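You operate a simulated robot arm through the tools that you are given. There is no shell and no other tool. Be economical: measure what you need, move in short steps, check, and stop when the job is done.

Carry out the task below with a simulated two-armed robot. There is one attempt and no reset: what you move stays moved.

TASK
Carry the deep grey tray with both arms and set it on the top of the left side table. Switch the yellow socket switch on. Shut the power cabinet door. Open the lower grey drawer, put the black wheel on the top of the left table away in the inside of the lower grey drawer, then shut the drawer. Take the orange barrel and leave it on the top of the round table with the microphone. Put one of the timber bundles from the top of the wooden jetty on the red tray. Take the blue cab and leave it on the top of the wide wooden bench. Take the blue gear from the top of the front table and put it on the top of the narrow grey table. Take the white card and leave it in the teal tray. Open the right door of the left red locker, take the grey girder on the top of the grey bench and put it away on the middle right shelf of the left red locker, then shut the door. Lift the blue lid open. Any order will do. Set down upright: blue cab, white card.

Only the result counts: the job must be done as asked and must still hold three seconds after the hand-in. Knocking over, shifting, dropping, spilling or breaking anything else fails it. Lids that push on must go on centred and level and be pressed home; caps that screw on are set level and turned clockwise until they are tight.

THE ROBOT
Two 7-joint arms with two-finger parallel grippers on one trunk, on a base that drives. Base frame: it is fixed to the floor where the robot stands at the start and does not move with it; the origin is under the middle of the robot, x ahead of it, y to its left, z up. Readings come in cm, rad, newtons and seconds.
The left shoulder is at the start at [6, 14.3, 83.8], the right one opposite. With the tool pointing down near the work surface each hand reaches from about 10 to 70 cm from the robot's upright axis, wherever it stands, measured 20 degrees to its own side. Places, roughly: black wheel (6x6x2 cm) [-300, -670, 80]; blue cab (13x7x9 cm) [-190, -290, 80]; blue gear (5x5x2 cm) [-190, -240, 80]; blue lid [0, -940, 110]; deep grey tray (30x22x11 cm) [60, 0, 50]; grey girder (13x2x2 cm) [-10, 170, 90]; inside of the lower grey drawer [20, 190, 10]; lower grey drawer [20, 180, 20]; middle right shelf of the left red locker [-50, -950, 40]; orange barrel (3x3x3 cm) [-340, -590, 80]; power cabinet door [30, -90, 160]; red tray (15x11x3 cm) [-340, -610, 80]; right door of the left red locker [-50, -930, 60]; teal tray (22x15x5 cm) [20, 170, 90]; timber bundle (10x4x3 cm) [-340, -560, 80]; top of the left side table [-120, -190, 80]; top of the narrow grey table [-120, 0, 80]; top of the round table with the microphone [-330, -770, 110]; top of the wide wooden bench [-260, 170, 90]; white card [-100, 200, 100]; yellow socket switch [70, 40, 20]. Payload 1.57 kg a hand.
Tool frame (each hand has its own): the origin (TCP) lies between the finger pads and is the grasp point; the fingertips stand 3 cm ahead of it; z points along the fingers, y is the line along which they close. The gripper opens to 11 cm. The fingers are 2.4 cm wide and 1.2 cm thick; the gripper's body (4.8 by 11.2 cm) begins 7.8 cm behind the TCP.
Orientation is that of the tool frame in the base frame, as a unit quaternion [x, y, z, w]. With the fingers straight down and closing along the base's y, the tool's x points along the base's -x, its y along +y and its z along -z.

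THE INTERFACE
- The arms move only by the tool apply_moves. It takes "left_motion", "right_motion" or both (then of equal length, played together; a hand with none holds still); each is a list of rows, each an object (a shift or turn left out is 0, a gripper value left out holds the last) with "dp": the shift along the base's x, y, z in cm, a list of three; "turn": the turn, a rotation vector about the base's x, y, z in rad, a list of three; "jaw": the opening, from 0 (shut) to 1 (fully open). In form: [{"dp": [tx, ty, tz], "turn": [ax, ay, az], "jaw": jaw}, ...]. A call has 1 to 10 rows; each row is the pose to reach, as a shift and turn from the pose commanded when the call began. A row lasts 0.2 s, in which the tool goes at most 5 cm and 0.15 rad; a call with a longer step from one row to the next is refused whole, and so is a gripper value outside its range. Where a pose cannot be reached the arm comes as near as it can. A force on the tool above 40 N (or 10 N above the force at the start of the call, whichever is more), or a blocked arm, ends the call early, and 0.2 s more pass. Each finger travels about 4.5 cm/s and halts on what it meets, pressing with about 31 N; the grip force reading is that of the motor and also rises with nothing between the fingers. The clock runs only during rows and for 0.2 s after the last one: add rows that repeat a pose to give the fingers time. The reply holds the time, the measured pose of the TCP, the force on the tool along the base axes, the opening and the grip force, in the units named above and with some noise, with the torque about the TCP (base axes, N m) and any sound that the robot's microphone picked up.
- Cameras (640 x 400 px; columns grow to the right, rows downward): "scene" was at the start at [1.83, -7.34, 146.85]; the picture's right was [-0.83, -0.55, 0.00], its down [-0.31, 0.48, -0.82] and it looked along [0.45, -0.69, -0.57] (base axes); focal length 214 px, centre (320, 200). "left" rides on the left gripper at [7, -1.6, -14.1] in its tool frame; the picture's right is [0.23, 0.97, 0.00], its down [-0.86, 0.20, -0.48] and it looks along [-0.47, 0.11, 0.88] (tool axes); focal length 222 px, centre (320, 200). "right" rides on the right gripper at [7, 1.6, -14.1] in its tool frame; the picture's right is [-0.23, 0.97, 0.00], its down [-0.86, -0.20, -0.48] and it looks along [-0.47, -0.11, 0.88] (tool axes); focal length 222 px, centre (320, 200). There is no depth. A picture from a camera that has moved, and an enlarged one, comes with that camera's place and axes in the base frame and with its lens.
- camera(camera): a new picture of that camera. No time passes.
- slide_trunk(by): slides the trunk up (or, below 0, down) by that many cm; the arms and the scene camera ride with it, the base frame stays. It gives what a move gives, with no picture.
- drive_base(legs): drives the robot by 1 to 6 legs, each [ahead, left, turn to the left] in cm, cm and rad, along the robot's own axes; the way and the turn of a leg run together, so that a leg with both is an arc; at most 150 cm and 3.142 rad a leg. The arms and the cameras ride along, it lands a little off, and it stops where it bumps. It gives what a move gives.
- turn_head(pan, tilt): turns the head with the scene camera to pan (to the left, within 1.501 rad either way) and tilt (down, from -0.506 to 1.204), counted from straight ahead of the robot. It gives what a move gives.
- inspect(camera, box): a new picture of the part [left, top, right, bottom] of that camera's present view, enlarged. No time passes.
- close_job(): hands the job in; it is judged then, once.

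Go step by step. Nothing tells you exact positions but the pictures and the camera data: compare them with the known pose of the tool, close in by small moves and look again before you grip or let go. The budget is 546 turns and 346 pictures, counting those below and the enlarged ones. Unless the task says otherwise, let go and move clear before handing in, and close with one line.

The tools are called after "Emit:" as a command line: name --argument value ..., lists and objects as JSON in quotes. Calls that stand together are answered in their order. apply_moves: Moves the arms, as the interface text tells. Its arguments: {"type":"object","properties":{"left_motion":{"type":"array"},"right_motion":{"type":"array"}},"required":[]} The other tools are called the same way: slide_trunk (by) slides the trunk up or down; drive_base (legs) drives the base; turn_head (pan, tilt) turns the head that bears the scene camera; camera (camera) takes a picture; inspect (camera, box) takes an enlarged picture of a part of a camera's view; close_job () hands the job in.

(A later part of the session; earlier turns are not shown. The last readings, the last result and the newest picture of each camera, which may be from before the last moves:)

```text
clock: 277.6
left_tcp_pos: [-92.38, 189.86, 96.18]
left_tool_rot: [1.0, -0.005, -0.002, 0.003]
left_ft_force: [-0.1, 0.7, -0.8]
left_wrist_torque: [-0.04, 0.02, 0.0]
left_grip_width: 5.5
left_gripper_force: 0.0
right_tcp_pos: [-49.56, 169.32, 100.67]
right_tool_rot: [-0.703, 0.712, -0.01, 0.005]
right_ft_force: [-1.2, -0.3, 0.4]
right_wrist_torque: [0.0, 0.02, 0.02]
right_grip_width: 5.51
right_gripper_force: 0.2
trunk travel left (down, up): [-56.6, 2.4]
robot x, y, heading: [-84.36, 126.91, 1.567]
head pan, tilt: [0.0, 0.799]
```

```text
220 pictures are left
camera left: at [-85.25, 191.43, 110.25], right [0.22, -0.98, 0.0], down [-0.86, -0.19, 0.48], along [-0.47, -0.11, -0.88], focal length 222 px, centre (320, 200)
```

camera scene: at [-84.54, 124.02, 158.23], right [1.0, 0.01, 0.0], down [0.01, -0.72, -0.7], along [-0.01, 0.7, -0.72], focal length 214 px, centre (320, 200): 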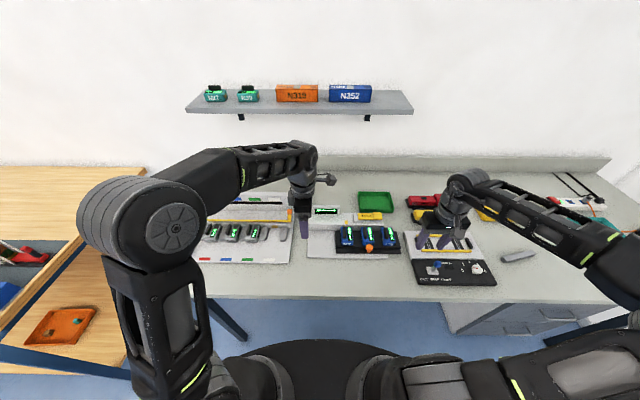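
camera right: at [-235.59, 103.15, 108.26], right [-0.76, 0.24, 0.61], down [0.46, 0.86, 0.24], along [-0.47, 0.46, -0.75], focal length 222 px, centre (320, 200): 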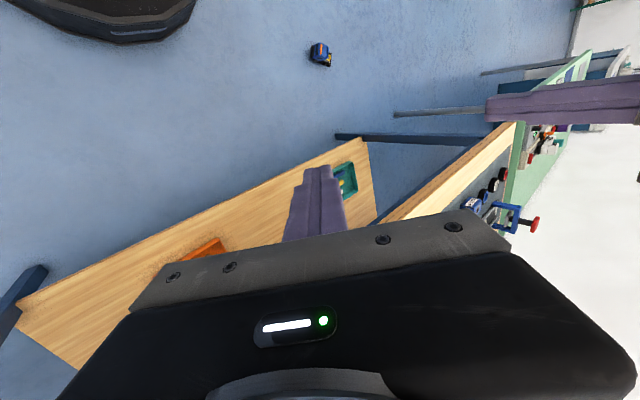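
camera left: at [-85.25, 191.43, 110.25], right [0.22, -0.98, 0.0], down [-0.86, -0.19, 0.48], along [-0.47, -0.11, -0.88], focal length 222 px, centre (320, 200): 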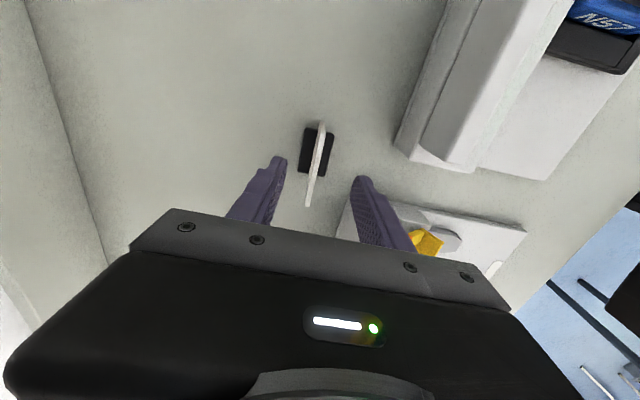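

Emit:
apply_moves --left_motion '[{"dp": [0.2, 0.2, -2]}, {"dp": [0.2, 0.2, -4]}, {"dp": [0.2, 0.2, -5.3]}, {"dp": [0.2, 0.2, -5.3]}]'

Emit:
camera --camera "left"

Emit:
inspect --camera "scene" --box '[250, 160, 370, 240]'

```text
clock: 278.6
left_tcp_pos: [-91.91, 190.03, 90.79]
left_tool_rot: [1.0, -0.005, -0.001, 0.002]
left_ft_force: [-0.3, 0.6, -0.7]
left_wrist_torque: [0.01, -0.01, 0.02]
left_grip_width: 5.49
left_gripper_force: 0.1
right_tcp_pos: [-49.54, 169.28, 100.56]
right_tool_rot: [-0.702, 0.712, -0.009, 0.005]
right_ft_force: [-0.8, -0.1, -0.1]
right_wrist_torque: [0.0, 0.02, -0.03]
right_grip_width: 5.52
right_gripper_force: 0.1
trunk travel left (down, up): [-56.6, 2.4]
robot x, y, heading: [-84.73, 127.05, 1.576]
head pan, tilt: [0.0, 0.799]
```

```text
219 pictures are left
camera left: at [-84.92, 191.57, 104.94], right [0.22, -0.98, 0.0], down [-0.86, -0.19, 0.48], along [-0.47, -0.11, -0.88], focal length 222 px, centre (320, 200)
```

left: 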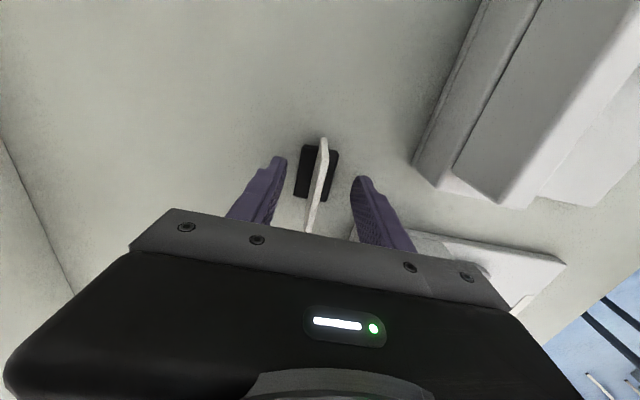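

```text
5.00 times, centred on (310, 200) of scene
camera zoom: at [-84.52, 132.01, 158.22], right [1.0, 0.0, 0.0], down [0.0, -0.72, -0.7], along [0.0, 0.7, -0.72], focal length 1072 px, centre (370, 200)
```

zoom: 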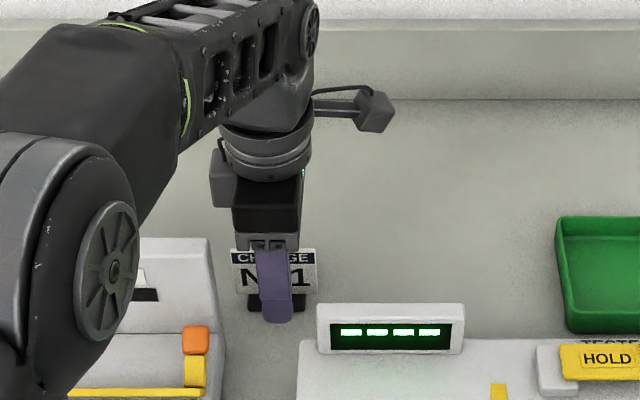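

Fingers straddle the card. I close and lift.

Emit:
apply_moves --left_motion '[{"dp": [0, 0, 0.3], "jaw": 0}, {"dp": [0, 0, 0.3]}, {"dp": [0, 0, 0.3]}, {"dp": [0, 0, 0.3]}, {"dp": [0, 0, 0.3]}, {"dp": [0, 0, 0.3]}, {"dp": [0, 0, 0.3]}]'

Emit:
apply_moves --left_motion '[{"dp": [0, 0, 1.5]}, {"dp": [0, 0, 3.5]}, {"dp": [0, 0, 6]}, {"dp": [0, -2, 9]}, {"dp": [0, -4, 12]}, {"dp": [0, -6, 13]}]'

Emit:
camera --camera "left"

Emit:
inspect --camera "scene" --box '[250, 130, 370, 210]'

```text
clock: 280.2
left_tcp_pos: [-91.92, 190.04, 91.11]
left_tool_rot: [1.0, -0.005, 0.0, 0.002]
left_ft_force: [-0.3, -0.3, 0.7]
left_wrist_torque: [-0.02, -0.01, -0.01]
left_grip_width: 0.42
left_gripper_force: 24.8
right_tcp_pos: [-49.58, 169.3, 100.64]
right_tool_rot: [-0.703, 0.711, -0.01, 0.005]
right_ft_force: [0.2, 0.1, -0.2]
right_wrist_torque: [0.02, -0.01, 0.01]
right_grip_width: 5.49
right_gripper_force: 0.1
trunk travel left (down, up): [-56.6, 2.4]
robot x, y, heading: [-84.85, 126.53, 1.576]
head pan, tilt: [0.0, 0.799]
```

```text
clock: 281.6
left_tcp_pos: [-92.0, 184.08, 104.15]
left_tool_rot: [1.0, -0.005, 0.0, 0.002]
left_ft_force: [0.0, -0.3, -0.7]
left_wrist_torque: [0.02, 0.02, -0.01]
left_grip_width: 0.4
left_gripper_force: 24.7
right_tcp_pos: [-49.52, 169.35, 100.56]
right_tool_rot: [-0.703, 0.711, -0.01, 0.005]
right_ft_force: [-0.5, -0.5, -0.4]
right_wrist_torque: [0.0, 0.01, -0.01]
right_grip_width: 5.49
right_gripper_force: 0.0
trunk travel left (down, up): [-56.6, 2.4]
robot x, y, heading: [-83.93, 126.93, 1.569]
head pan, tilt: [0.0, 0.799]
```

```text
217 pictures are left
camera left: at [-84.94, 185.61, 118.25], right [0.22, -0.98, 0.0], down [-0.86, -0.19, 0.48], along [-0.47, -0.11, -0.88], focal length 222 px, centre (320, 200)
```

left: 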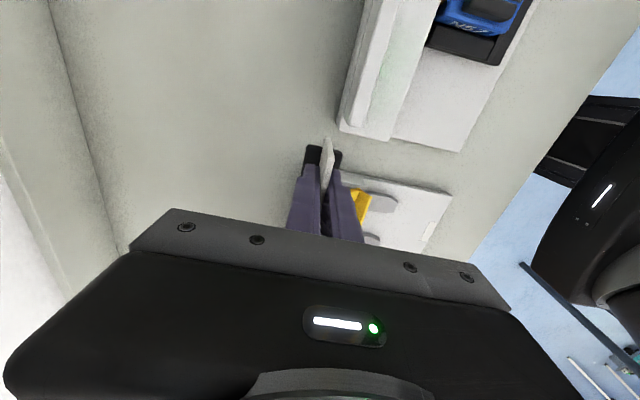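

```text
5.00 times, centred on (310, 170) of scene
camera zoom: at [-84.52, 131.96, 158.22], right [1.0, 0.0, 0.0], down [0.0, -0.72, -0.7], along [0.0, 0.7, -0.72], focal length 1072 px, centre (370, 350)
```

zoom: 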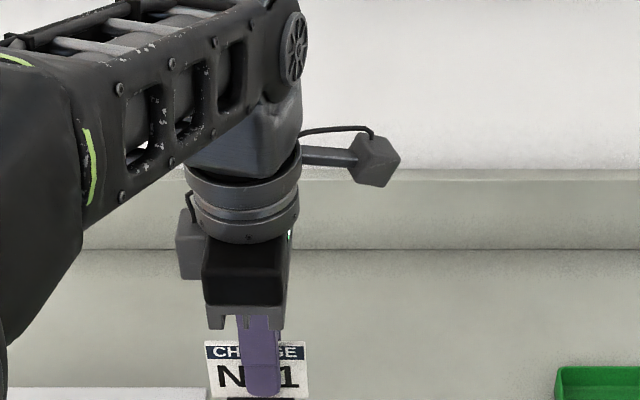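

The card is held. I back off, strafe right to the teal tray.

Emit:
drive_base --legs '[[-28, 0, 0], [0, -100, 0]]'

Emit:
camera --camera "scene"

```text
clock: 288.4
left_tcp_pos: [8.3, 156.68, 104.04]
left_tool_rot: [1.0, 0.003, -0.001, 0.001]
left_ft_force: [0.4, -0.2, -1.1]
left_wrist_torque: [0.03, 0.02, -0.01]
left_grip_width: 0.43
left_gripper_force: 25.2
right_tcp_pos: [50.96, 142.62, 100.58]
right_tool_rot: [0.708, -0.706, 0.009, -0.006]
right_ft_force: [0.6, 0.0, 0.3]
right_wrist_torque: [0.01, 0.04, -0.01]
right_grip_width: 5.51
right_gripper_force: 0.1
trunk travel left (down, up): [-56.6, 2.4]
robot x, y, heading: [16.58, 99.56, 1.582]
head pan, tilt: [0.0, 0.799]
```

```text
215 pictures are left
camera scene: at [16.52, 104.82, 158.22], right [1.0, 0.01, 0.0], down [0.01, -0.72, -0.7], along [-0.01, 0.7, -0.72], focal length 214 px, centre (320, 200)
```

scene: 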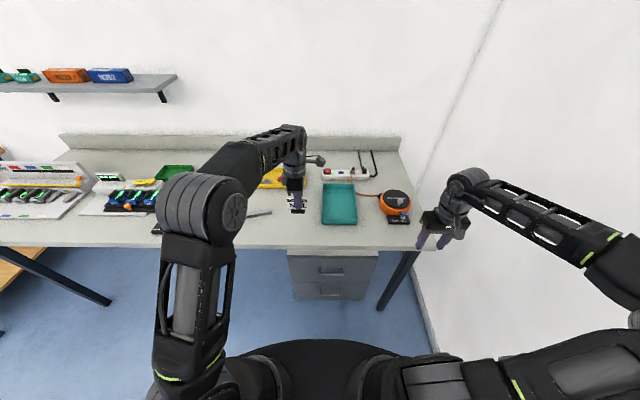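

The teal tray's centre is about (24.7, 174). I shift the left hand right by 16 cm and drive forward 17 cm.

Emit:
apply_moves --left_motion '[{"dp": [4, 0, 0]}, {"dp": [8, 0, 0]}, {"dp": [12, 0, 0]}, {"dp": [16, 0, 0]}]' --right_motion '[{"dp": [0, -3, 0]}, {"dp": [0, -6, 0]}, {"dp": [0, -9, 0]}, {"dp": [0, -12, 0]}]'

Emit:
drive_base --legs '[[17, 0, -0.01]]'

Emit:
camera --camera "left"

Emit:
inspect --camera "scene" --box '[240, 140, 440, 260]'

```text
clock: 289.4
left_tcp_pos: [24.28, 157.16, 104.17]
left_tool_rot: [1.0, 0.003, -0.001, 0.001]
left_ft_force: [0.4, 0.4, 0.3]
left_wrist_torque: [-0.01, 0.03, -0.03]
left_grip_width: 0.43
left_gripper_force: 25.2
right_tcp_pos: [50.8, 130.5, 100.75]
right_tool_rot: [0.708, -0.706, 0.01, -0.005]
right_ft_force: [-0.4, -0.6, -0.2]
right_wrist_torque: [-0.01, 0.02, -0.01]
right_grip_width: 5.5
right_gripper_force: 0.1
trunk travel left (down, up): [-56.6, 2.4]
robot x, y, heading: [16.63, 100.12, 1.581]
head pan, tilt: [0.0, 0.799]
```

```text
clock: 290.8
left_tcp_pos: [24.75, 174.17, 103.96]
left_tool_rot: [1.0, -0.004, -0.001, 0.001]
left_ft_force: [0.1, 1.0, -0.1]
left_wrist_torque: [-0.01, -0.02, -0.02]
left_grip_width: 0.43
left_gripper_force: 25.2
right_tcp_pos: [51.17, 147.26, 100.61]
right_tool_rot: [-0.704, 0.71, -0.01, 0.004]
right_ft_force: [0.4, 0.4, -0.8]
right_wrist_torque: [-0.02, 0.02, -0.02]
right_grip_width: 5.47
right_gripper_force: 0.1
trunk travel left (down, up): [-56.6, 2.4]
robot x, y, heading: [16.35, 116.91, 1.571]
head pan, tilt: [0.0, 0.799]
```

```text
214 pictures are left
camera left: at [31.73, 175.68, 118.12], right [0.22, -0.98, 0.0], down [-0.86, -0.19, 0.48], along [-0.47, -0.11, -0.88], focal length 222 px, centre (320, 200)
```

left: 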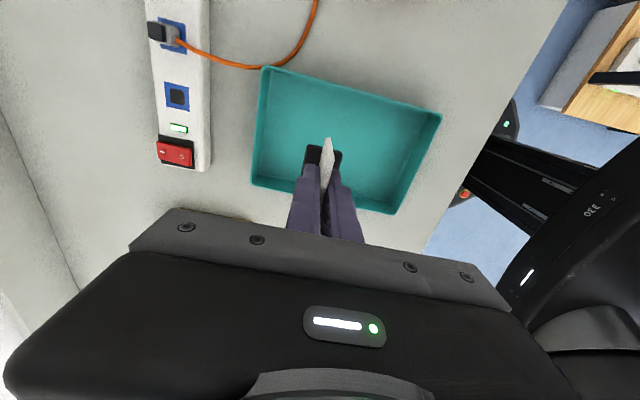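

```text
3.20 times, centred on (340, 200) of scene
camera zoom: at [16.4, 122.01, 158.22], right [1.0, 0.0, 0.0], down [0.0, -0.72, -0.7], along [0.0, 0.7, -0.72], focal length 686 px, centre (256, 200)
```

zoom: 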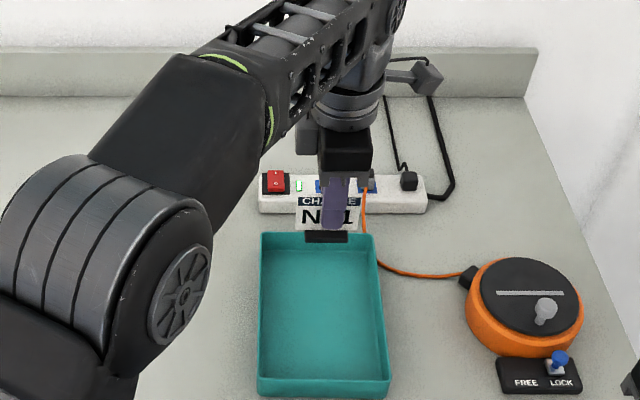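

The tray centre is nearer (24.8, 170.1). I shift −4 cm in y and lower the card into the tray.

Emit:
apply_moves --left_motion '[{"dp": [0, -2, -2]}, {"dp": [0.1, -4, -4]}, {"dp": [0.1, -4, -8]}, {"dp": [0.1, -4, -10]}, {"dp": [0.1, -4, -10]}]'

Emit:
camera --camera "left"

```text
clock: 292.0
left_tcp_pos: [24.88, 170.09, 94.01]
left_tool_rot: [1.0, -0.003, 0.0, 0.001]
left_ft_force: [0.2, -0.1, -0.7]
left_wrist_torque: [0.0, 0.04, -0.01]
left_grip_width: 0.41
left_gripper_force: 24.2
right_tcp_pos: [51.13, 147.2, 100.72]
right_tool_rot: [-0.704, 0.71, -0.01, 0.005]
right_ft_force: [-0.4, -0.5, 0.5]
right_wrist_torque: [0.0, 0.02, 0.0]
right_grip_width: 5.48
right_gripper_force: 0.1
trunk travel left (down, up): [-56.6, 2.4]
robot x, y, heading: [16.34, 117.29, 1.574]
head pan, tilt: [0.0, 0.799]
```

```text
212 pictures are left
camera left: at [31.88, 171.71, 108.11], right [0.22, -0.98, 0.0], down [-0.86, -0.19, 0.48], along [-0.47, -0.11, -0.88], focal length 222 px, centre (320, 200)
```

left: 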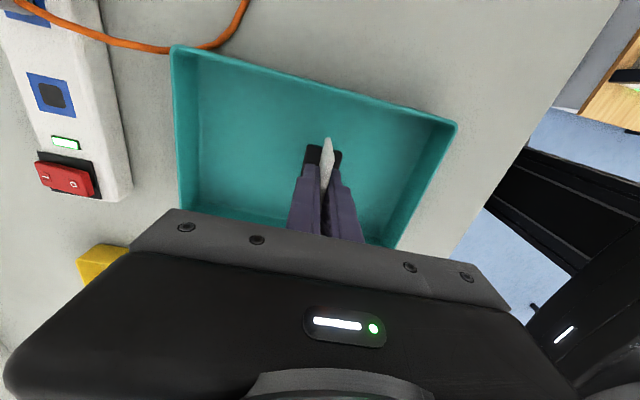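

Centred. I lower in small steps to touchdown, then release.

Emit:
apply_moves --left_motion '[{"dp": [0, 0, -0.7]}, {"dp": [0, 0, -1.4]}, {"dp": [0, 0, -2]}, {"dp": [0, 0, -2.4]}, {"dp": [0, 0, -2.4]}]'

```text
clock: 293.2
left_tcp_pos: [24.83, 169.88, 91.65]
left_tool_rot: [1.0, -0.003, -0.001, 0.002]
left_ft_force: [0.2, 0.5, -0.4]
left_wrist_torque: [-0.01, -0.02, 0.05]
left_grip_width: 0.41
left_gripper_force: 24.2
right_tcp_pos: [51.21, 147.21, 100.7]
right_tool_rot: [-0.704, 0.71, -0.011, 0.005]
right_ft_force: [0.0, 0.0, 0.3]
right_wrist_torque: [0.0, -0.01, 0.01]
right_grip_width: 5.52
right_gripper_force: 0.2
trunk travel left (down, up): [-56.6, 2.4]
robot x, y, heading: [16.39, 116.54, 1.573]
head pan, tilt: [0.0, 0.799]
```

Emit:
apply_moves --left_motion '[{"dp": [0, 0, -0.2]}, {"dp": [0, 0, -0.4]}, {"dp": [0, 0, -0.4]}]'

```text
clock: 294.0
left_tcp_pos: [24.88, 169.9, 91.49]
left_tool_rot: [1.0, -0.004, 0.001, -0.001]
left_ft_force: [-1.6, -0.1, 22.1]
left_wrist_torque: [-0.04, 0.31, 0.01]
left_grip_width: 0.4
left_gripper_force: 24.9
right_tcp_pos: [51.02, 147.06, 100.75]
right_tool_rot: [-0.704, 0.71, -0.01, 0.005]
right_ft_force: [-0.4, 0.2, -0.6]
right_wrist_torque: [-0.01, -0.01, -0.02]
right_grip_width: 5.49
right_gripper_force: 0.1
trunk travel left (down, up): [-56.6, 2.4]
robot x, y, heading: [16.67, 116.79, 1.574]
head pan, tilt: [0.0, 0.799]
```

Touchdown. I release and raise.

Emit:
apply_moves --left_motion '[{"dp": [0, 0, 0.15], "jaw": 0.08}, {"dp": [0, 0, 0.15], "jaw": 0.3}, {"dp": [0, 0, 0.15], "jaw": 0.4}, {"dp": [0, 0, 0.15]}, {"dp": [0, 0, 2]}, {"dp": [0, 0, 5]}, {"dp": [0, 0, 9]}, {"dp": [0, 0, 12]}]'

Emit:
inspect --camera "scene" --box '[240, 140, 440, 260]'

Emit:
turn_head --pan 0.6 --tilt 0.7

Emit:
camera --camera "scene"

```text
clock: 295.8
left_tcp_pos: [24.68, 169.98, 103.36]
left_tool_rot: [1.0, -0.003, -0.001, 0.001]
left_ft_force: [-0.2, -1.3, -0.2]
left_wrist_torque: [0.03, 0.0, 0.02]
left_grip_width: 4.4
left_gripper_force: 0.1
right_tcp_pos: [51.22, 147.2, 100.76]
right_tool_rot: [-0.704, 0.71, -0.01, 0.004]
right_ft_force: [0.0, -0.5, -0.2]
right_wrist_torque: [0.01, -0.02, 0.0]
right_grip_width: 5.5
right_gripper_force: 0.1
trunk travel left (down, up): [-56.6, 2.4]
robot x, y, heading: [16.34, 117.07, 1.577]
head pan, tilt: [0.0, 0.799]
```

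```text
3.20 times, centred on (340, 200) of scene
camera zoom: at [16.39, 121.82, 158.22], right [1.0, 0.0, 0.0], down [0.0, -0.72, -0.7], along [0.0, 0.7, -0.72], focal length 686 px, centre (256, 200)
```

zoom: 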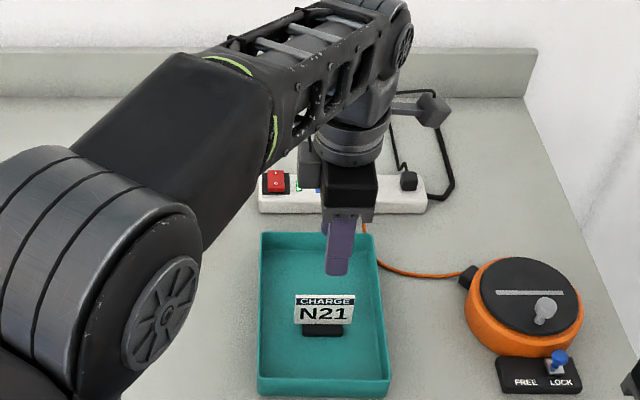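

```text
clock: 296.8
left_tcp_pos: [24.87, 169.99, 103.27]
left_tool_rot: [1.0, -0.003, -0.001, 0.002]
left_ft_force: [0.2, -0.4, -0.7]
left_wrist_torque: [-0.04, -0.01, -0.01]
left_grip_width: 4.41
left_gripper_force: 0.0
right_tcp_pos: [51.13, 147.21, 100.75]
right_tool_rot: [-0.703, 0.711, -0.01, 0.004]
right_ft_force: [0.4, 1.1, 0.8]
right_wrist_torque: [-0.04, 0.02, -0.01]
right_grip_width: 5.5
right_gripper_force: 0.0
trunk travel left (down, up): [-56.6, 2.4]
robot x, y, heading: [16.29, 116.57, 1.575]
head pan, tilt: [0.6, 0.7]
```

```text
210 pictures are left
camera scene: at [11.6, 120.77, 159.05], right [0.82, 0.57, 0.0], down [0.36, -0.53, -0.76], along [-0.43, 0.63, -0.64], focal length 214 px, centre (320, 200)
```

scene: 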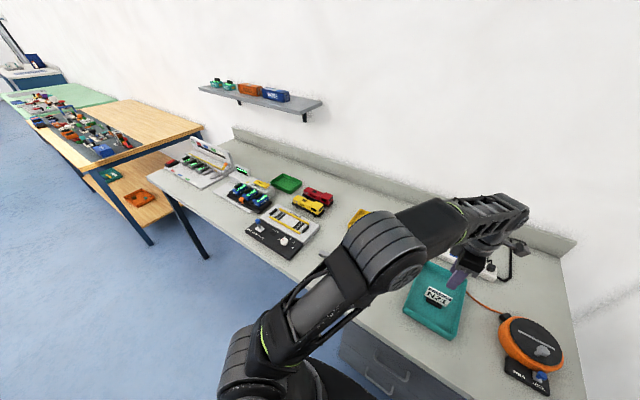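

The white card stands upright in the teal tray. Now I pick up the grey girder (about (−11, 167), axis ~16° from x) with the left hand.

Emit:
apply_moves --left_motion '[{"dp": [-4.5, 0, 0.5], "turn": [0, 0, 0.1]}, {"dp": [-9, 0, 0.5], "turn": [0, 0, 0.2]}, {"dp": [-13.5, 0, 0.5], "turn": [0, 0, 0.27]}, {"dp": [-18, 0, 0.5], "turn": [0, 0, 0.27]}, {"dp": [-22.5, -1, 0], "turn": [0, 0, 0.27]}, {"dp": [-27, -2, 0], "turn": [0, 0, 0.27]}, {"dp": [-31.5, -3, 0], "turn": [0, 0, 0.27]}, {"dp": [-36, -3, 0], "turn": [0, 0, 0.27]}, {"dp": [-36, -3, -2], "turn": [0, 0, 0.27]}]'

Emit:
camera --camera "left"

```text
clock: 298.8
left_tcp_pos: [-11.22, 167.27, 101.25]
left_tool_rot: [0.991, 0.131, 0.0, 0.002]
left_ft_force: [0.5, -0.4, -0.1]
left_wrist_torque: [0.01, 0.02, -0.04]
left_grip_width: 4.4
left_gripper_force: 0.0
right_tcp_pos: [51.12, 147.2, 100.73]
right_tool_rot: [-0.704, 0.71, -0.011, 0.005]
right_ft_force: [0.7, -0.1, 0.3]
right_wrist_torque: [-0.01, 0.0, 0.02]
right_grip_width: 5.51
right_gripper_force: 0.1
trunk travel left (down, up): [-56.6, 2.4]
robot x, y, heading: [16.59, 116.95, 1.577]
head pan, tilt: [0.6, 0.7]
```

```text
209 pictures are left
camera left: at [-4.81, 170.59, 115.4], right [0.47, -0.88, 0.0], down [-0.77, -0.41, 0.48], along [-0.42, -0.23, -0.88], focal length 222 px, centre (320, 200)
```

left: 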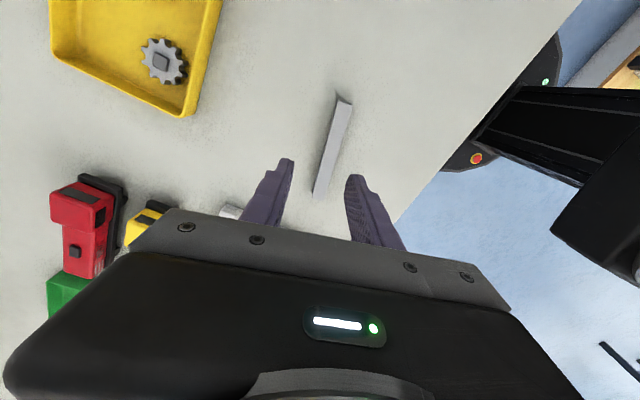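

Emit:
apply_moves --left_motion '[{"dp": [0.1, -1.9, -4]}, {"dp": [0.1, -1.9, -8]}, {"dp": [0.1, -1.9, -10]}, {"dp": [0.1, -1.9, -10]}]'

Emit:
camera --camera "left"

```text
clock: 299.8
left_tcp_pos: [-11.12, 165.35, 91.25]
left_tool_rot: [0.991, 0.131, -0.001, 0.003]
left_ft_force: [-0.3, 0.1, 0.9]
left_wrist_torque: [0.0, -0.03, -0.01]
left_grip_width: 4.42
left_gripper_force: 0.1
right_tcp_pos: [51.2, 147.15, 100.75]
right_tool_rot: [-0.704, 0.71, -0.01, 0.005]
right_ft_force: [0.2, 0.2, 0.6]
right_wrist_torque: [0.01, 0.02, 0.02]
right_grip_width: 5.5
right_gripper_force: 0.1
trunk travel left (down, up): [-56.6, 2.4]
robot x, y, heading: [16.55, 116.74, 1.574]
head pan, tilt: [0.6, 0.7]
```

```text
208 pictures are left
camera left: at [-4.81, 168.65, 105.32], right [0.47, -0.88, 0.0], down [-0.77, -0.41, 0.48], along [-0.42, -0.23, -0.88], focal length 222 px, centre (320, 200)
```

left: 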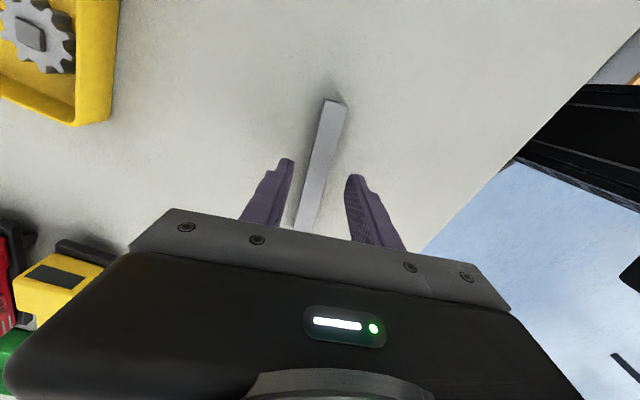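

Emit:
apply_moves --left_motion '[{"dp": [0, 0, -1.5]}, {"dp": [0, 0, -2.8]}, {"dp": [0, 0, -2.8], "jaw": 0}, {"dp": [0, 0, -2.8]}, {"dp": [0, 0, -2.8]}, {"dp": [0, 0, -2.8]}]'

Emit:
apply_moves --left_motion '[{"dp": [0, 0, 2]}, {"dp": [0, 0, 5]}, {"dp": [0, 0, 9]}, {"dp": [0, -2, 13]}]'

Emit:
camera --camera "left"

```text
clock: 300.6
left_tcp_pos: [-11.14, 165.18, 89.03]
left_tool_rot: [0.991, 0.131, 0.001, -0.002]
left_ft_force: [1.9, -11.5, 35.6]
left_wrist_torque: [-1.28, -0.29, 0.04]
left_grip_width: 3.02
left_gripper_force: 9.9
right_tcp_pos: [51.16, 147.03, 100.74]
right_tool_rot: [-0.704, 0.71, -0.009, 0.005]
right_ft_force: [-0.4, 0.4, -0.4]
right_wrist_torque: [-0.02, -0.02, -0.01]
right_grip_width: 5.49
right_gripper_force: 0.1
trunk travel left (down, up): [-56.6, 2.4]
robot x, y, heading: [16.68, 116.74, 1.578]
head pan, tilt: [0.6, 0.7]
stopped in row 3 (left hand): the force on the tool passed its limit at 44 N (the readings are from after the stop); the commanded pose is now the measured one
```

```text
clock: 301.6
left_tcp_pos: [-11.2, 163.14, 101.73]
left_tool_rot: [0.991, 0.132, -0.001, 0.0]
left_ft_force: [-0.6, -0.3, 0.1]
left_wrist_torque: [0.03, -0.02, 0.0]
left_grip_width: 1.65
left_gripper_force: 31.3
right_tcp_pos: [51.14, 147.07, 100.66]
right_tool_rot: [-0.704, 0.71, -0.01, 0.005]
right_ft_force: [-0.2, 0.0, 1.0]
right_wrist_torque: [0.02, -0.03, -0.01]
right_grip_width: 5.48
right_gripper_force: 0.2
trunk travel left (down, up): [-56.6, 2.4]
robot x, y, heading: [16.04, 116.88, 1.577]
head pan, tilt: [0.6, 0.7]
```

```text
207 pictures are left
camera left: at [-4.87, 166.51, 115.89], right [0.47, -0.88, 0.0], down [-0.77, -0.42, 0.48], along [-0.42, -0.23, -0.88], focal length 222 px, centre (320, 200)
```

left: 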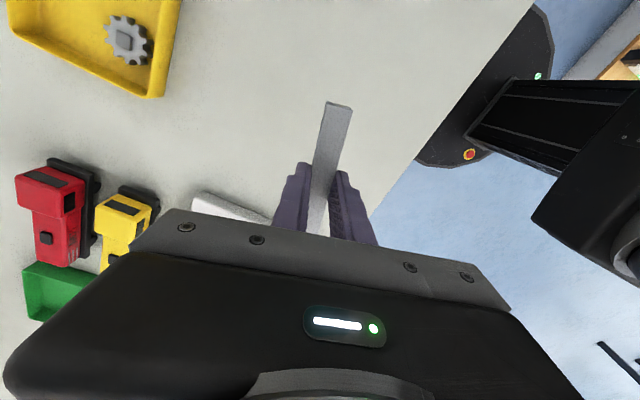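

The girder is held. Next is the yellow socket switch near (66, 40, 21): I back up and turn to face it.

Emit:
apply_moves --left_motion '[{"dp": [0, -3, 0], "turn": [0, 0, -0.13]}, {"dp": [0, -6, 0], "turn": [0, 0, -0.27]}, {"dp": [0, -9, 0], "turn": [0, 0, -0.27]}]' --right_motion '[{"dp": [-3, 0, 0]}, {"dp": [-6, 0, 0]}, {"dp": [-9, 0, 0]}]'

Emit:
drive_base --legs '[[-65, 0, 0], [0, 0, -1.575]]'

Emit:
turn_head --pan 0 --tilt 0.9

Emit:
camera --camera "scene"

```text
clock: 302.4
left_tcp_pos: [-11.14, 154.4, 101.64]
left_tool_rot: [1.0, -0.004, 0.001, 0.0]
left_ft_force: [-0.7, -0.6, -1.1]
left_wrist_torque: [0.03, -0.05, 0.02]
left_grip_width: 1.66
left_gripper_force: 31.1
right_tcp_pos: [42.0, 147.05, 100.74]
right_tool_rot: [-0.704, 0.711, -0.01, 0.006]
right_ft_force: [0.3, -0.1, -0.6]
right_wrist_torque: [-0.01, -0.02, -0.01]
right_grip_width: 5.49
right_gripper_force: 0.0
trunk travel left (down, up): [-56.6, 2.4]
robot x, y, heading: [16.76, 116.89, 1.573]
head pan, tilt: [0.6, 0.7]
```

```text
clock: 304.6
left_tcp_pos: [-12.88, 120.81, 101.53]
left_tool_rot: [1.0, 0.012, 0.002, 0.0]
left_ft_force: [-0.7, -0.2, -0.2]
left_wrist_torque: [-0.02, -0.07, -0.02]
left_grip_width: 1.68
left_gripper_force: 30.8
right_tcp_pos: [40.21, 115.47, 100.67]
right_tool_rot: [0.715, -0.699, 0.012, -0.005]
right_ft_force: [0.1, 0.1, 0.3]
right_wrist_torque: [-0.03, 0.0, 0.02]
right_grip_width: 5.51
right_gripper_force: 0.1
trunk travel left (down, up): [-56.6, 2.4]
robot x, y, heading: [15.97, 84.12, 1.609]
head pan, tilt: [0.6, 0.7]
stopped in leg 1: the robot was blocked; the commanded pose is now the measured one
```

```text
clock: 305.6
left_tcp_pos: [-12.78, 120.81, 101.65]
left_tool_rot: [1.0, 0.012, 0.001, 0.0]
left_ft_force: [-0.3, 0.3, -0.1]
left_wrist_torque: [0.0, -0.01, 0.01]
left_grip_width: 1.66
left_gripper_force: 31.2
right_tcp_pos: [40.62, 115.37, 100.67]
right_tool_rot: [0.715, -0.699, 0.01, -0.004]
right_ft_force: [0.0, -0.2, -0.2]
right_wrist_torque: [0.03, -0.04, 0.0]
right_grip_width: 5.5
right_gripper_force: 0.0
trunk travel left (down, up): [-56.6, 2.4]
robot x, y, heading: [15.91, 84.22, 1.602]
head pan, tilt: [0.0, 0.901]
```

```text
206 pictures are left
camera scene: at [15.71, 88.74, 157.44], right [1.0, 0.04, 0.0], down [0.03, -0.78, -0.62], along [-0.02, 0.62, -0.78], focal length 214 px, centre (320, 200)
```

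scene: 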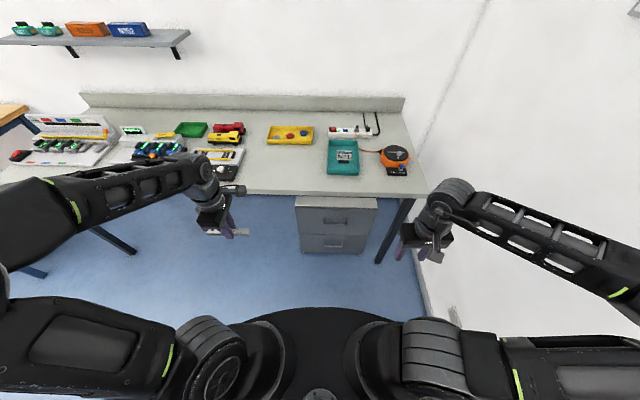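

I was stopped, probably by my right elbow against the small wall shelf. I pull forward and left, then check that shelf.

Emit:
drive_base --legs '[[8, 0, -0.03], [0, 45, 0], [-35, 0, 0]]'

Emit:
turn_head --pan -1.3 --tilt 0.4

Emit:
camera --camera "scene"

```text
clock: 310.9
left_tcp_pos: [-56.62, 93.93, 101.64]
left_tool_rot: [1.0, 0.005, 0.001, 0.0]
left_ft_force: [0.5, -0.6, 0.4]
left_wrist_torque: [0.01, 0.0, 0.01]
left_grip_width: 1.7
left_gripper_force: 31.0
right_tcp_pos: [-3.37, 87.61, 100.61]
right_tool_rot: [0.71, -0.704, 0.01, -0.005]
right_ft_force: [0.0, 0.3, 0.6]
right_wrist_torque: [0.01, 0.01, -0.01]
right_grip_width: 5.47
right_gripper_force: 0.0
trunk travel left (down, up): [-56.6, 2.4]
robot x, y, heading: [-28.63, 56.73, 1.59]
head pan, tilt: [0.0, 0.901]
```

```text
clock: 312.4
left_tcp_pos: [-56.64, 94.0, 101.61]
left_tool_rot: [1.0, 0.004, 0.0, 0.0]
left_ft_force: [-0.5, 0.3, -0.9]
left_wrist_torque: [0.02, 0.0, -0.02]
left_grip_width: 1.67
left_gripper_force: 30.9
right_tcp_pos: [-3.35, 87.64, 100.44]
right_tool_rot: [0.711, -0.703, 0.01, -0.004]
right_ft_force: [0.0, 0.7, 0.1]
right_wrist_torque: [0.01, -0.02, 0.0]
right_grip_width: 5.5
right_gripper_force: 0.1
trunk travel left (down, up): [-56.6, 2.4]
robot x, y, heading: [-28.51, 57.1, 1.59]
head pan, tilt: [-1.3, 0.4]
```

```text
205 pictures are left
camera scene: at [-19.56, 56.57, 161.73], right [0.29, -0.96, 0.0], down [-0.37, -0.11, -0.92], along [0.88, 0.27, -0.39], focal length 214 px, centre (320, 200)
```

scene: 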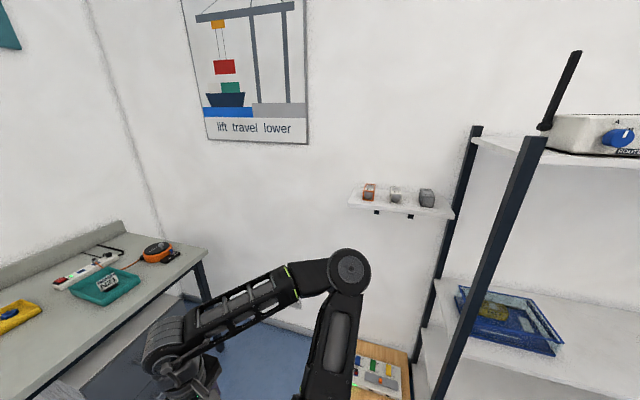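

The wall shelf and its items are intact. I turn right to face the switch box.

Emit:
drive_base --legs '[[0, 0, -1.585], [25, 0, 0]]'

Emit:
slide_trunk --by -38

Emit:
turn_head --pan -0.2 --tilt 0.9

Emit:
camera --camera "scene"

```text
clock: 318.1
left_tcp_pos: [34.08, 83.67, 101.53]
left_tool_rot: [-0.7, 0.714, 0.0, -0.001]
left_ft_force: [-0.5, -0.1, -0.3]
left_wrist_torque: [-0.02, 0.02, 0.02]
left_grip_width: 1.68
left_gripper_force: 31.0
right_tcp_pos: [26.13, 30.65, 100.62]
right_tool_rot: [0.01, 1.0, -0.009, -0.005]
right_ft_force: [0.0, 0.3, 0.2]
right_wrist_torque: [-0.01, 0.0, 0.01]
right_grip_width: 5.49
right_gripper_force: 0.0
trunk travel left (down, up): [-56.6, 2.4]
robot x, y, heading: [-4.0, 56.67, -0.006]
head pan, tilt: [-1.3, 0.4]
```

```text
clock: 321.7
left_tcp_pos: [33.94, 83.76, 63.6]
left_tool_rot: [-0.7, 0.714, 0.0, -0.001]
left_ft_force: [0.7, 0.3, -0.4]
left_wrist_torque: [-0.02, -0.01, 0.03]
left_grip_width: 1.66
left_gripper_force: 30.6
right_tcp_pos: [25.91, 30.7, 62.71]
right_tool_rot: [0.01, 1.0, -0.01, -0.005]
right_ft_force: [0.3, 0.9, 0.5]
right_wrist_torque: [0.01, -0.01, 0.0]
right_grip_width: 5.49
right_gripper_force: 0.2
trunk travel left (down, up): [-18.6, 40.4]
robot x, y, heading: [-3.58, 56.89, -0.014]
head pan, tilt: [-1.3, 0.4]
```

```text
clock: 323.1
left_tcp_pos: [33.84, 83.71, 63.55]
left_tool_rot: [-0.7, 0.714, -0.001, -0.001]
left_ft_force: [0.4, 1.2, -0.1]
left_wrist_torque: [-0.01, 0.01, -0.02]
left_grip_width: 1.66
left_gripper_force: 30.6
right_tcp_pos: [25.9, 30.66, 62.72]
right_tool_rot: [0.01, 1.0, -0.009, -0.004]
right_ft_force: [0.2, 0.1, 0.0]
right_wrist_torque: [0.0, 0.01, 0.01]
right_grip_width: 5.49
right_gripper_force: 0.0
trunk travel left (down, up): [-18.6, 40.4]
robot x, y, heading: [-3.98, 57.08, -0.012]
head pan, tilt: [-0.201, 0.901]
```

```text
204 pictures are left
camera scene: at [0.32, 55.15, 119.44], right [-0.21, -0.98, 0.0], down [-0.77, 0.16, -0.62], along [0.61, -0.13, -0.78], focal length 214 px, centre (320, 200)
```

scene: 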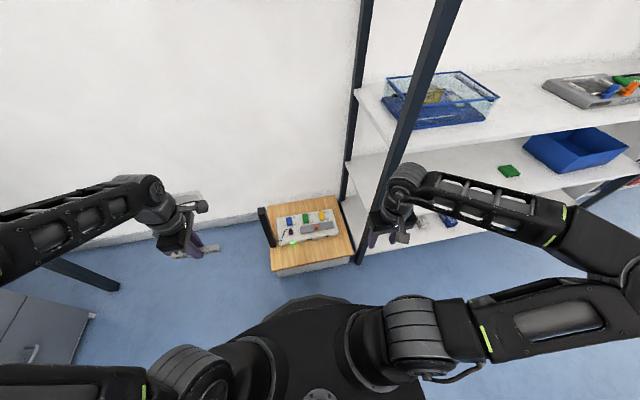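

Emit:
inspect --camera "scene" --box '[250, 190, 370, 280]'

```text
4.44 times, centred on (310, 235) of scene
camera zoom: at [0.32, 55.15, 119.44], right [-0.21, -0.98, 0.0], down [-0.77, 0.16, -0.62], along [0.61, -0.13, -0.78], focal length 953 px, centre (364, 44)
```

zoom: 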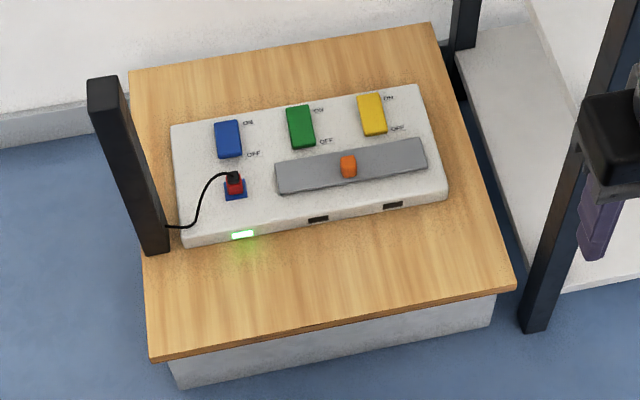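

Emit:
inspect --camera "scene" --box '[285, 200, 345, 240]'

```text
10.00 times, centred on (315, 220) of scene
camera zoom: at [0.32, 55.15, 119.44], right [-0.21, -0.98, 0.0], down [-0.77, 0.16, -0.62], along [0.61, -0.13, -0.78], focal length 2145 px, centre (370, 0)
```

zoom: 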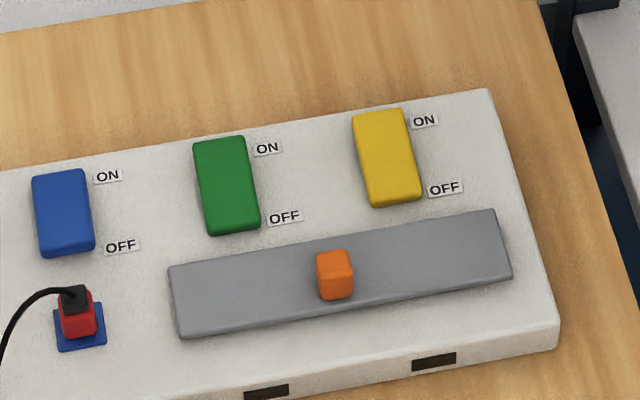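

The far end of the yellow rocker (≈ (68, 40)) must be pressed for ON. To keep the right forearm clear of the shelf post, I approach diagonally; first I pull the left hand (girder) back and up.

Emit:
apply_moves --left_motion '[{"dp": [-3, 2.5, 2]}, {"dp": [-6, 5, 4]}, {"dp": [-9, 7.5, 6]}, {"dp": [-12, 10, 8]}]' --right_motion '[{"dp": [0, 1, 0], "jaw": 0}, {"dp": [0, 2, 0]}, {"dp": [0, 3, 0]}, {"dp": [0, 4, 0]}]'

Emit:
drive_base --legs '[[0, 15, 0], [18, 0, -0.54]]'

Emit:
turn_head --pan 0 --tilt 1.0

Emit:
camera --camera "scene"

```text
clock: 324.1
left_tcp_pos: [21.96, 93.58, 71.58]
left_tool_rot: [-0.7, 0.714, 0.001, 0.0]
left_ft_force: [0.4, 0.1, -0.4]
left_wrist_torque: [0.03, 0.01, -0.01]
left_grip_width: 1.66
left_gripper_force: 30.6
right_tcp_pos: [25.96, 34.7, 62.61]
right_tool_rot: [0.012, 1.0, -0.01, -0.005]
right_ft_force: [-0.2, 0.3, -0.3]
right_wrist_torque: [0.03, 0.03, 0.03]
right_grip_width: 0.0
right_gripper_force: 18.3
trunk travel left (down, up): [-18.6, 40.4]
robot x, y, heading: [-4.14, 56.64, -0.004]
head pan, tilt: [-0.201, 0.901]
```

```text
clock: 327.1
left_tcp_pos: [53.56, 85.84, 71.53]
left_tool_rot: [-0.488, 0.873, -0.001, -0.001]
left_ft_force: [-0.6, -0.4, -0.5]
left_wrist_torque: [-0.02, 0.02, 0.03]
left_grip_width: 1.65
left_gripper_force: 31.2
right_tcp_pos: [27.2, 32.93, 62.54]
right_tool_rot: [0.273, 0.962, -0.008, -0.007]
right_ft_force: [0.8, -0.1, 0.5]
right_wrist_torque: [-0.01, 0.0, 0.03]
right_grip_width: 0.02
right_gripper_force: 21.4
trunk travel left (down, up): [-18.6, 40.4]
robot x, y, heading: [12.13, 66.9, -0.542]
head pan, tilt: [-0.201, 0.901]
stopped in leg 2: the robot was blocked; the commanded pose is now the measured one
```

```text
clock: 327.8
left_tcp_pos: [53.45, 85.88, 71.62]
left_tool_rot: [-0.489, 0.872, 0.0, -0.001]
left_ft_force: [0.6, -0.2, -0.6]
left_wrist_torque: [-0.01, -0.02, 0.01]
left_grip_width: 1.65
left_gripper_force: 30.7
right_tcp_pos: [27.25, 32.86, 62.65]
right_tool_rot: [0.273, 0.962, -0.008, -0.006]
right_ft_force: [0.1, 0.2, -0.1]
right_wrist_torque: [-0.01, -0.01, -0.01]
right_grip_width: 0.0
right_gripper_force: 21.3
trunk travel left (down, up): [-18.6, 40.4]
robot x, y, heading: [12.6, 67.12, -0.538]
head pan, tilt: [0.0, 1.0]
```

```text
201 pictures are left
camera scene: at [15.79, 65.13, 118.71], right [-0.51, -0.86, 0.0], down [-0.72, 0.43, -0.54], along [0.46, -0.28, -0.84], focal length 214 px, centre (320, 200)
```

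scene: 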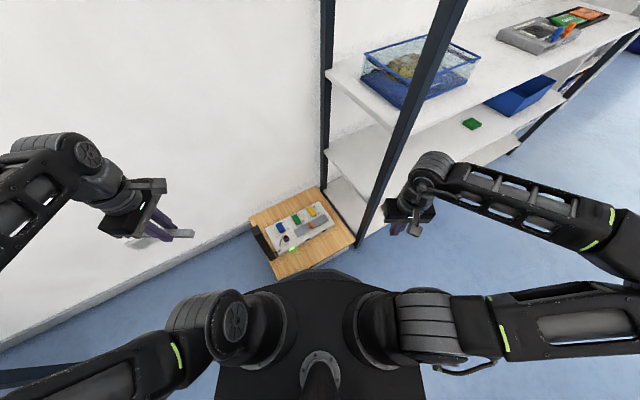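

The base rests against the box corner (the board has not moved). I'll tilt the right hand so its wrist stays away from the post, and move over the switch in steps.

Emit:
apply_moves --right_motion '[{"dp": [1, 4, 0], "turn": [-0.13, 0, 0]}, {"dp": [2, 8, 0], "turn": [-0.26, 0, 0]}, {"dp": [5, 11, 0], "turn": [-0.39, 0, 0]}, {"dp": [9, 12, 0], "turn": [-0.52, 0, 0]}, {"dp": [13, 12, -2], "turn": [-0.64, 0, 0]}, {"dp": [17, 12, -4], "turn": [-0.64, 0, 0]}, {"dp": [21, 11, -6], "turn": [-0.64, 0, 0]}, {"dp": [25, 10, -8], "turn": [-0.64, 0, 0]}, {"dp": [29, 9, -10], "turn": [-0.64, 0, 0]}]'

Emit:
camera --camera "scene"

```text
clock: 329.8
left_tcp_pos: [53.59, 85.87, 71.58]
left_tool_rot: [-0.489, 0.872, -0.001, -0.001]
left_ft_force: [-0.9, -0.3, -1.3]
left_wrist_torque: [-0.03, -0.01, -0.01]
left_grip_width: 1.67
left_gripper_force: 30.9
right_tcp_pos: [55.99, 41.88, 52.31]
right_tool_rot: [0.261, 0.911, -0.31, 0.08]
right_ft_force: [-0.4, -1.3, -1.0]
right_wrist_torque: [-0.02, -0.02, -0.01]
right_grip_width: 0.01
right_gripper_force: 21.3
trunk travel left (down, up): [-18.6, 40.4]
robot x, y, heading: [12.66, 67.01, -0.539]
head pan, tilt: [0.0, 1.0]
```

```text
200 pictures are left
camera scene: at [15.78, 65.15, 118.71], right [-0.51, -0.86, 0.0], down [-0.72, 0.43, -0.54], along [0.46, -0.28, -0.84], focal length 214 px, centre (320, 200)
```

scene: 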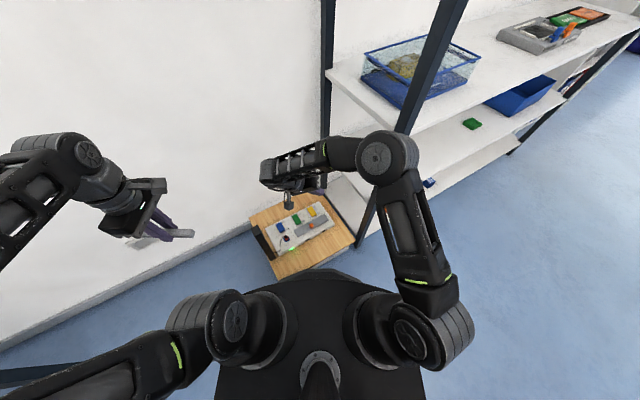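

The forearm now clears the post. I lower the trunk and place the closed fingertips above the ON end.

Emit:
slide_trunk --by -14

Emit:
apply_moves --right_motion '[{"dp": [4, 0, -2]}, {"dp": [8, 0, -4]}, {"dp": [12, 0, -6]}, {"dp": [12, 0, -8]}, {"dp": [12, 0, -8]}]'

Emit:
camera --camera "right"

Emit:
inspect --camera "scene" --box '[240, 150, 360, 240]'

```text
clock: 331.5
left_tcp_pos: [53.56, 85.7, 57.58]
left_tool_rot: [-0.489, 0.872, 0.0, -0.001]
left_ft_force: [0.5, 0.1, 0.5]
left_wrist_torque: [0.04, -0.02, 0.0]
left_grip_width: 1.67
left_gripper_force: 31.5
right_tcp_pos: [55.92, 41.91, 38.31]
right_tool_rot: [0.261, 0.911, -0.31, 0.079]
right_ft_force: [1.1, -0.2, -0.5]
right_wrist_torque: [-0.01, 0.0, -0.02]
right_grip_width: 0.01
right_gripper_force: 21.2
trunk travel left (down, up): [-4.6, 54.4]
robot x, y, heading: [12.17, 67.36, -0.537]
head pan, tilt: [0.0, 1.0]
```

```text
clock: 332.7
left_tcp_pos: [53.58, 85.87, 57.7]
left_tool_rot: [-0.488, 0.873, 0.0, 0.0]
left_ft_force: [0.3, -0.7, -1.1]
left_wrist_torque: [-0.04, 0.0, 0.0]
left_grip_width: 1.68
left_gripper_force: 31.1
right_tcp_pos: [68.05, 41.89, 30.44]
right_tool_rot: [0.261, 0.91, -0.311, 0.08]
right_ft_force: [0.8, 0.2, 0.2]
right_wrist_torque: [-0.01, 0.01, -0.02]
right_grip_width: 0.03
right_gripper_force: 21.2
trunk travel left (down, up): [-4.6, 54.4]
robot x, y, heading: [12.49, 66.94, -0.542]
head pan, tilt: [0.0, 1.0]
```

```text
199 pictures are left
camera right: at [63.29, 54.64, 38.67], right [0.7, 0.56, -0.44], down [0.63, -0.21, 0.75], along [0.32, -0.8, -0.5], focal length 222 px, centre (320, 200)
```

right: 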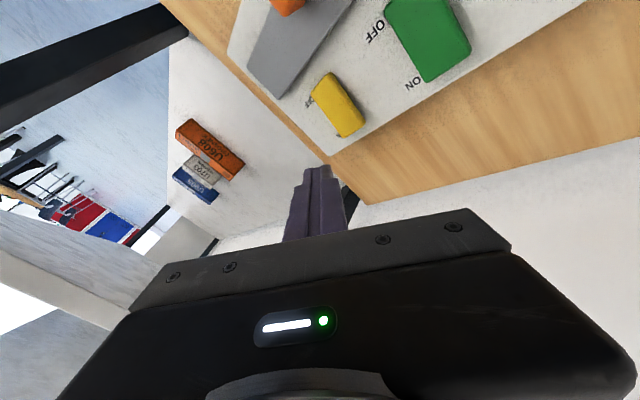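

```text
4.44 times, centred on (300, 195) of scene
camera zoom: at [15.8, 65.13, 104.71], right [-0.51, -0.86, 0.0], down [-0.72, 0.43, -0.54], along [0.46, -0.28, -0.84], focal length 953 px, centre (409, 222)
```

zoom: 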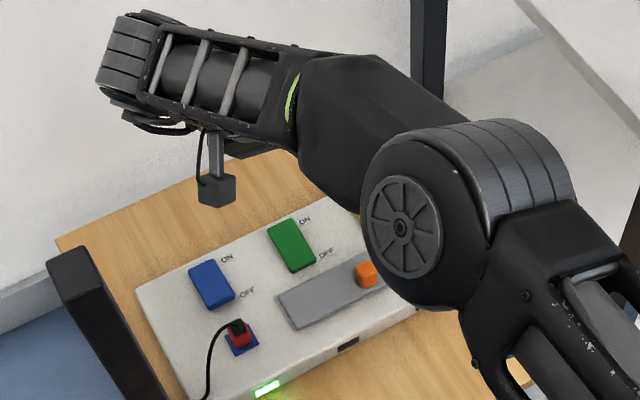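

The ON end is at about (67.3, 40.7). I correct slightly and press down gently until resistance.

Emit:
apply_moves --right_motion '[{"dp": [-0.6, 0.5, -2]}, {"dp": [-0.6, 0.5, -4]}, {"dp": [-0.6, 0.5, -5]}, {"dp": [-0.6, 0.5, -6]}, {"dp": [-0.6, 0.5, -7]}, {"dp": [-0.6, 0.5, -7.5]}, {"dp": [-0.6, 0.5, -8]}]'

Emit:
camera --camera "right"

```text
clock: 333.9
left_tcp_pos: [53.52, 85.94, 57.72]
left_tool_rot: [-0.489, 0.873, -0.001, -0.001]
left_ft_force: [0.2, 0.4, 0.3]
left_wrist_torque: [0.01, 0.0, 0.02]
left_grip_width: 1.67
left_gripper_force: 31.0
right_tcp_pos: [67.42, 42.59, 24.28]
right_tool_rot: [0.262, 0.909, -0.313, 0.082]
right_ft_force: [-9.3, 5.6, 19.3]
right_wrist_torque: [0.01, 0.39, -0.07]
right_grip_width: 0.01
right_gripper_force: 21.2
trunk travel left (down, up): [-4.6, 54.4]
robot x, y, heading: [12.38, 67.18, -0.538]
head pan, tilt: [0.0, 1.0]
stopped in row 6 (right hand): the force on the tool passed its limit at 47 N (the readings are from after the stop); the commanded pose is now the measured one
```

```text
197 pictures are left
camera right: at [62.7, 55.37, 32.33], right [0.71, 0.55, -0.44], down [0.63, -0.2, 0.75], along [0.33, -0.81, -0.49], focal length 222 px, centre (320, 200)
```

right: 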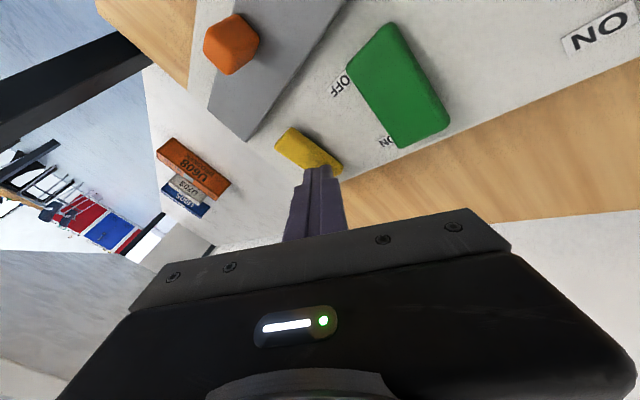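

Pressed firmly. I lift and check the switch's state.

Emit:
apply_moves --right_motion '[{"dp": [0, 0, 3]}, {"dp": [0, 0, 7]}, {"dp": [-4, 1, 9]}, {"dp": [-8, 2, 11]}, {"dp": [-12, 3, 13]}, {"dp": [-16, 4, 15]}]'

Emit:
camera --camera "right"

Emit:
inspect --camera "scene" --box '[240, 150, 360, 240]'

```text
clock: 335.3
left_tcp_pos: [53.64, 85.91, 57.53]
left_tool_rot: [-0.488, 0.873, -0.001, 0.0]
left_ft_force: [0.0, 1.0, -0.8]
left_wrist_torque: [0.0, 0.03, 0.01]
left_grip_width: 1.66
left_gripper_force: 30.8
right_tcp_pos: [51.53, 46.73, 39.16]
right_tool_rot: [0.262, 0.909, -0.313, 0.081]
right_ft_force: [0.8, 0.3, -0.3]
right_wrist_torque: [-0.04, -0.03, 0.03]
right_grip_width: 0.0
right_gripper_force: 21.3
trunk travel left (down, up): [-4.6, 54.4]
robot x, y, heading: [12.4, 66.94, -0.539]
head pan, tilt: [0.0, 1.0]
```

```text
196 pictures are left
camera right: at [46.78, 59.5, 47.19], right [0.71, 0.55, -0.44], down [0.63, -0.2, 0.75], along [0.33, -0.81, -0.49], focal length 222 px, centre (320, 200)
```

right: 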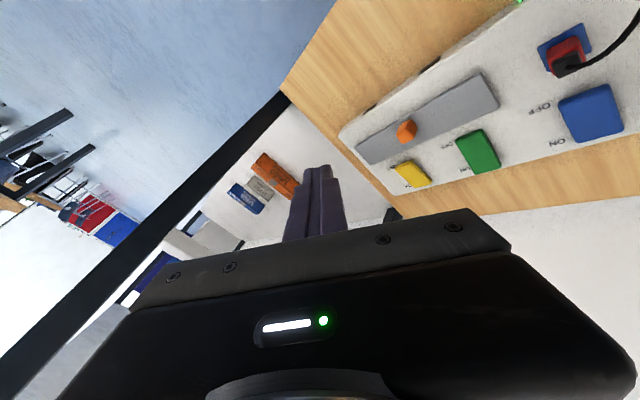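

```text
4.44 times, centred on (300, 195) of scene
camera zoom: at [15.81, 65.15, 104.7], right [-0.51, -0.86, 0.0], down [-0.72, 0.43, -0.54], along [0.46, -0.28, -0.84], focal length 953 px, centre (409, 222)
```

zoom: 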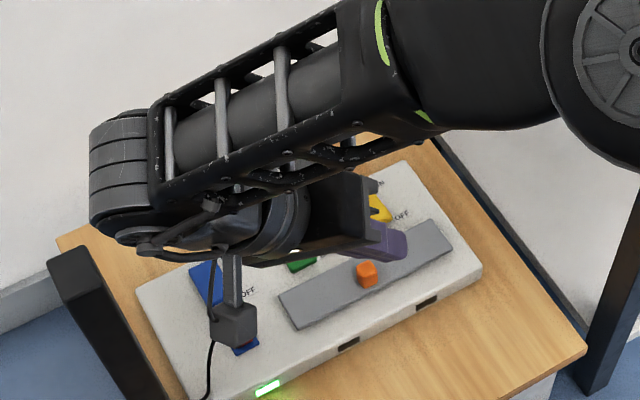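

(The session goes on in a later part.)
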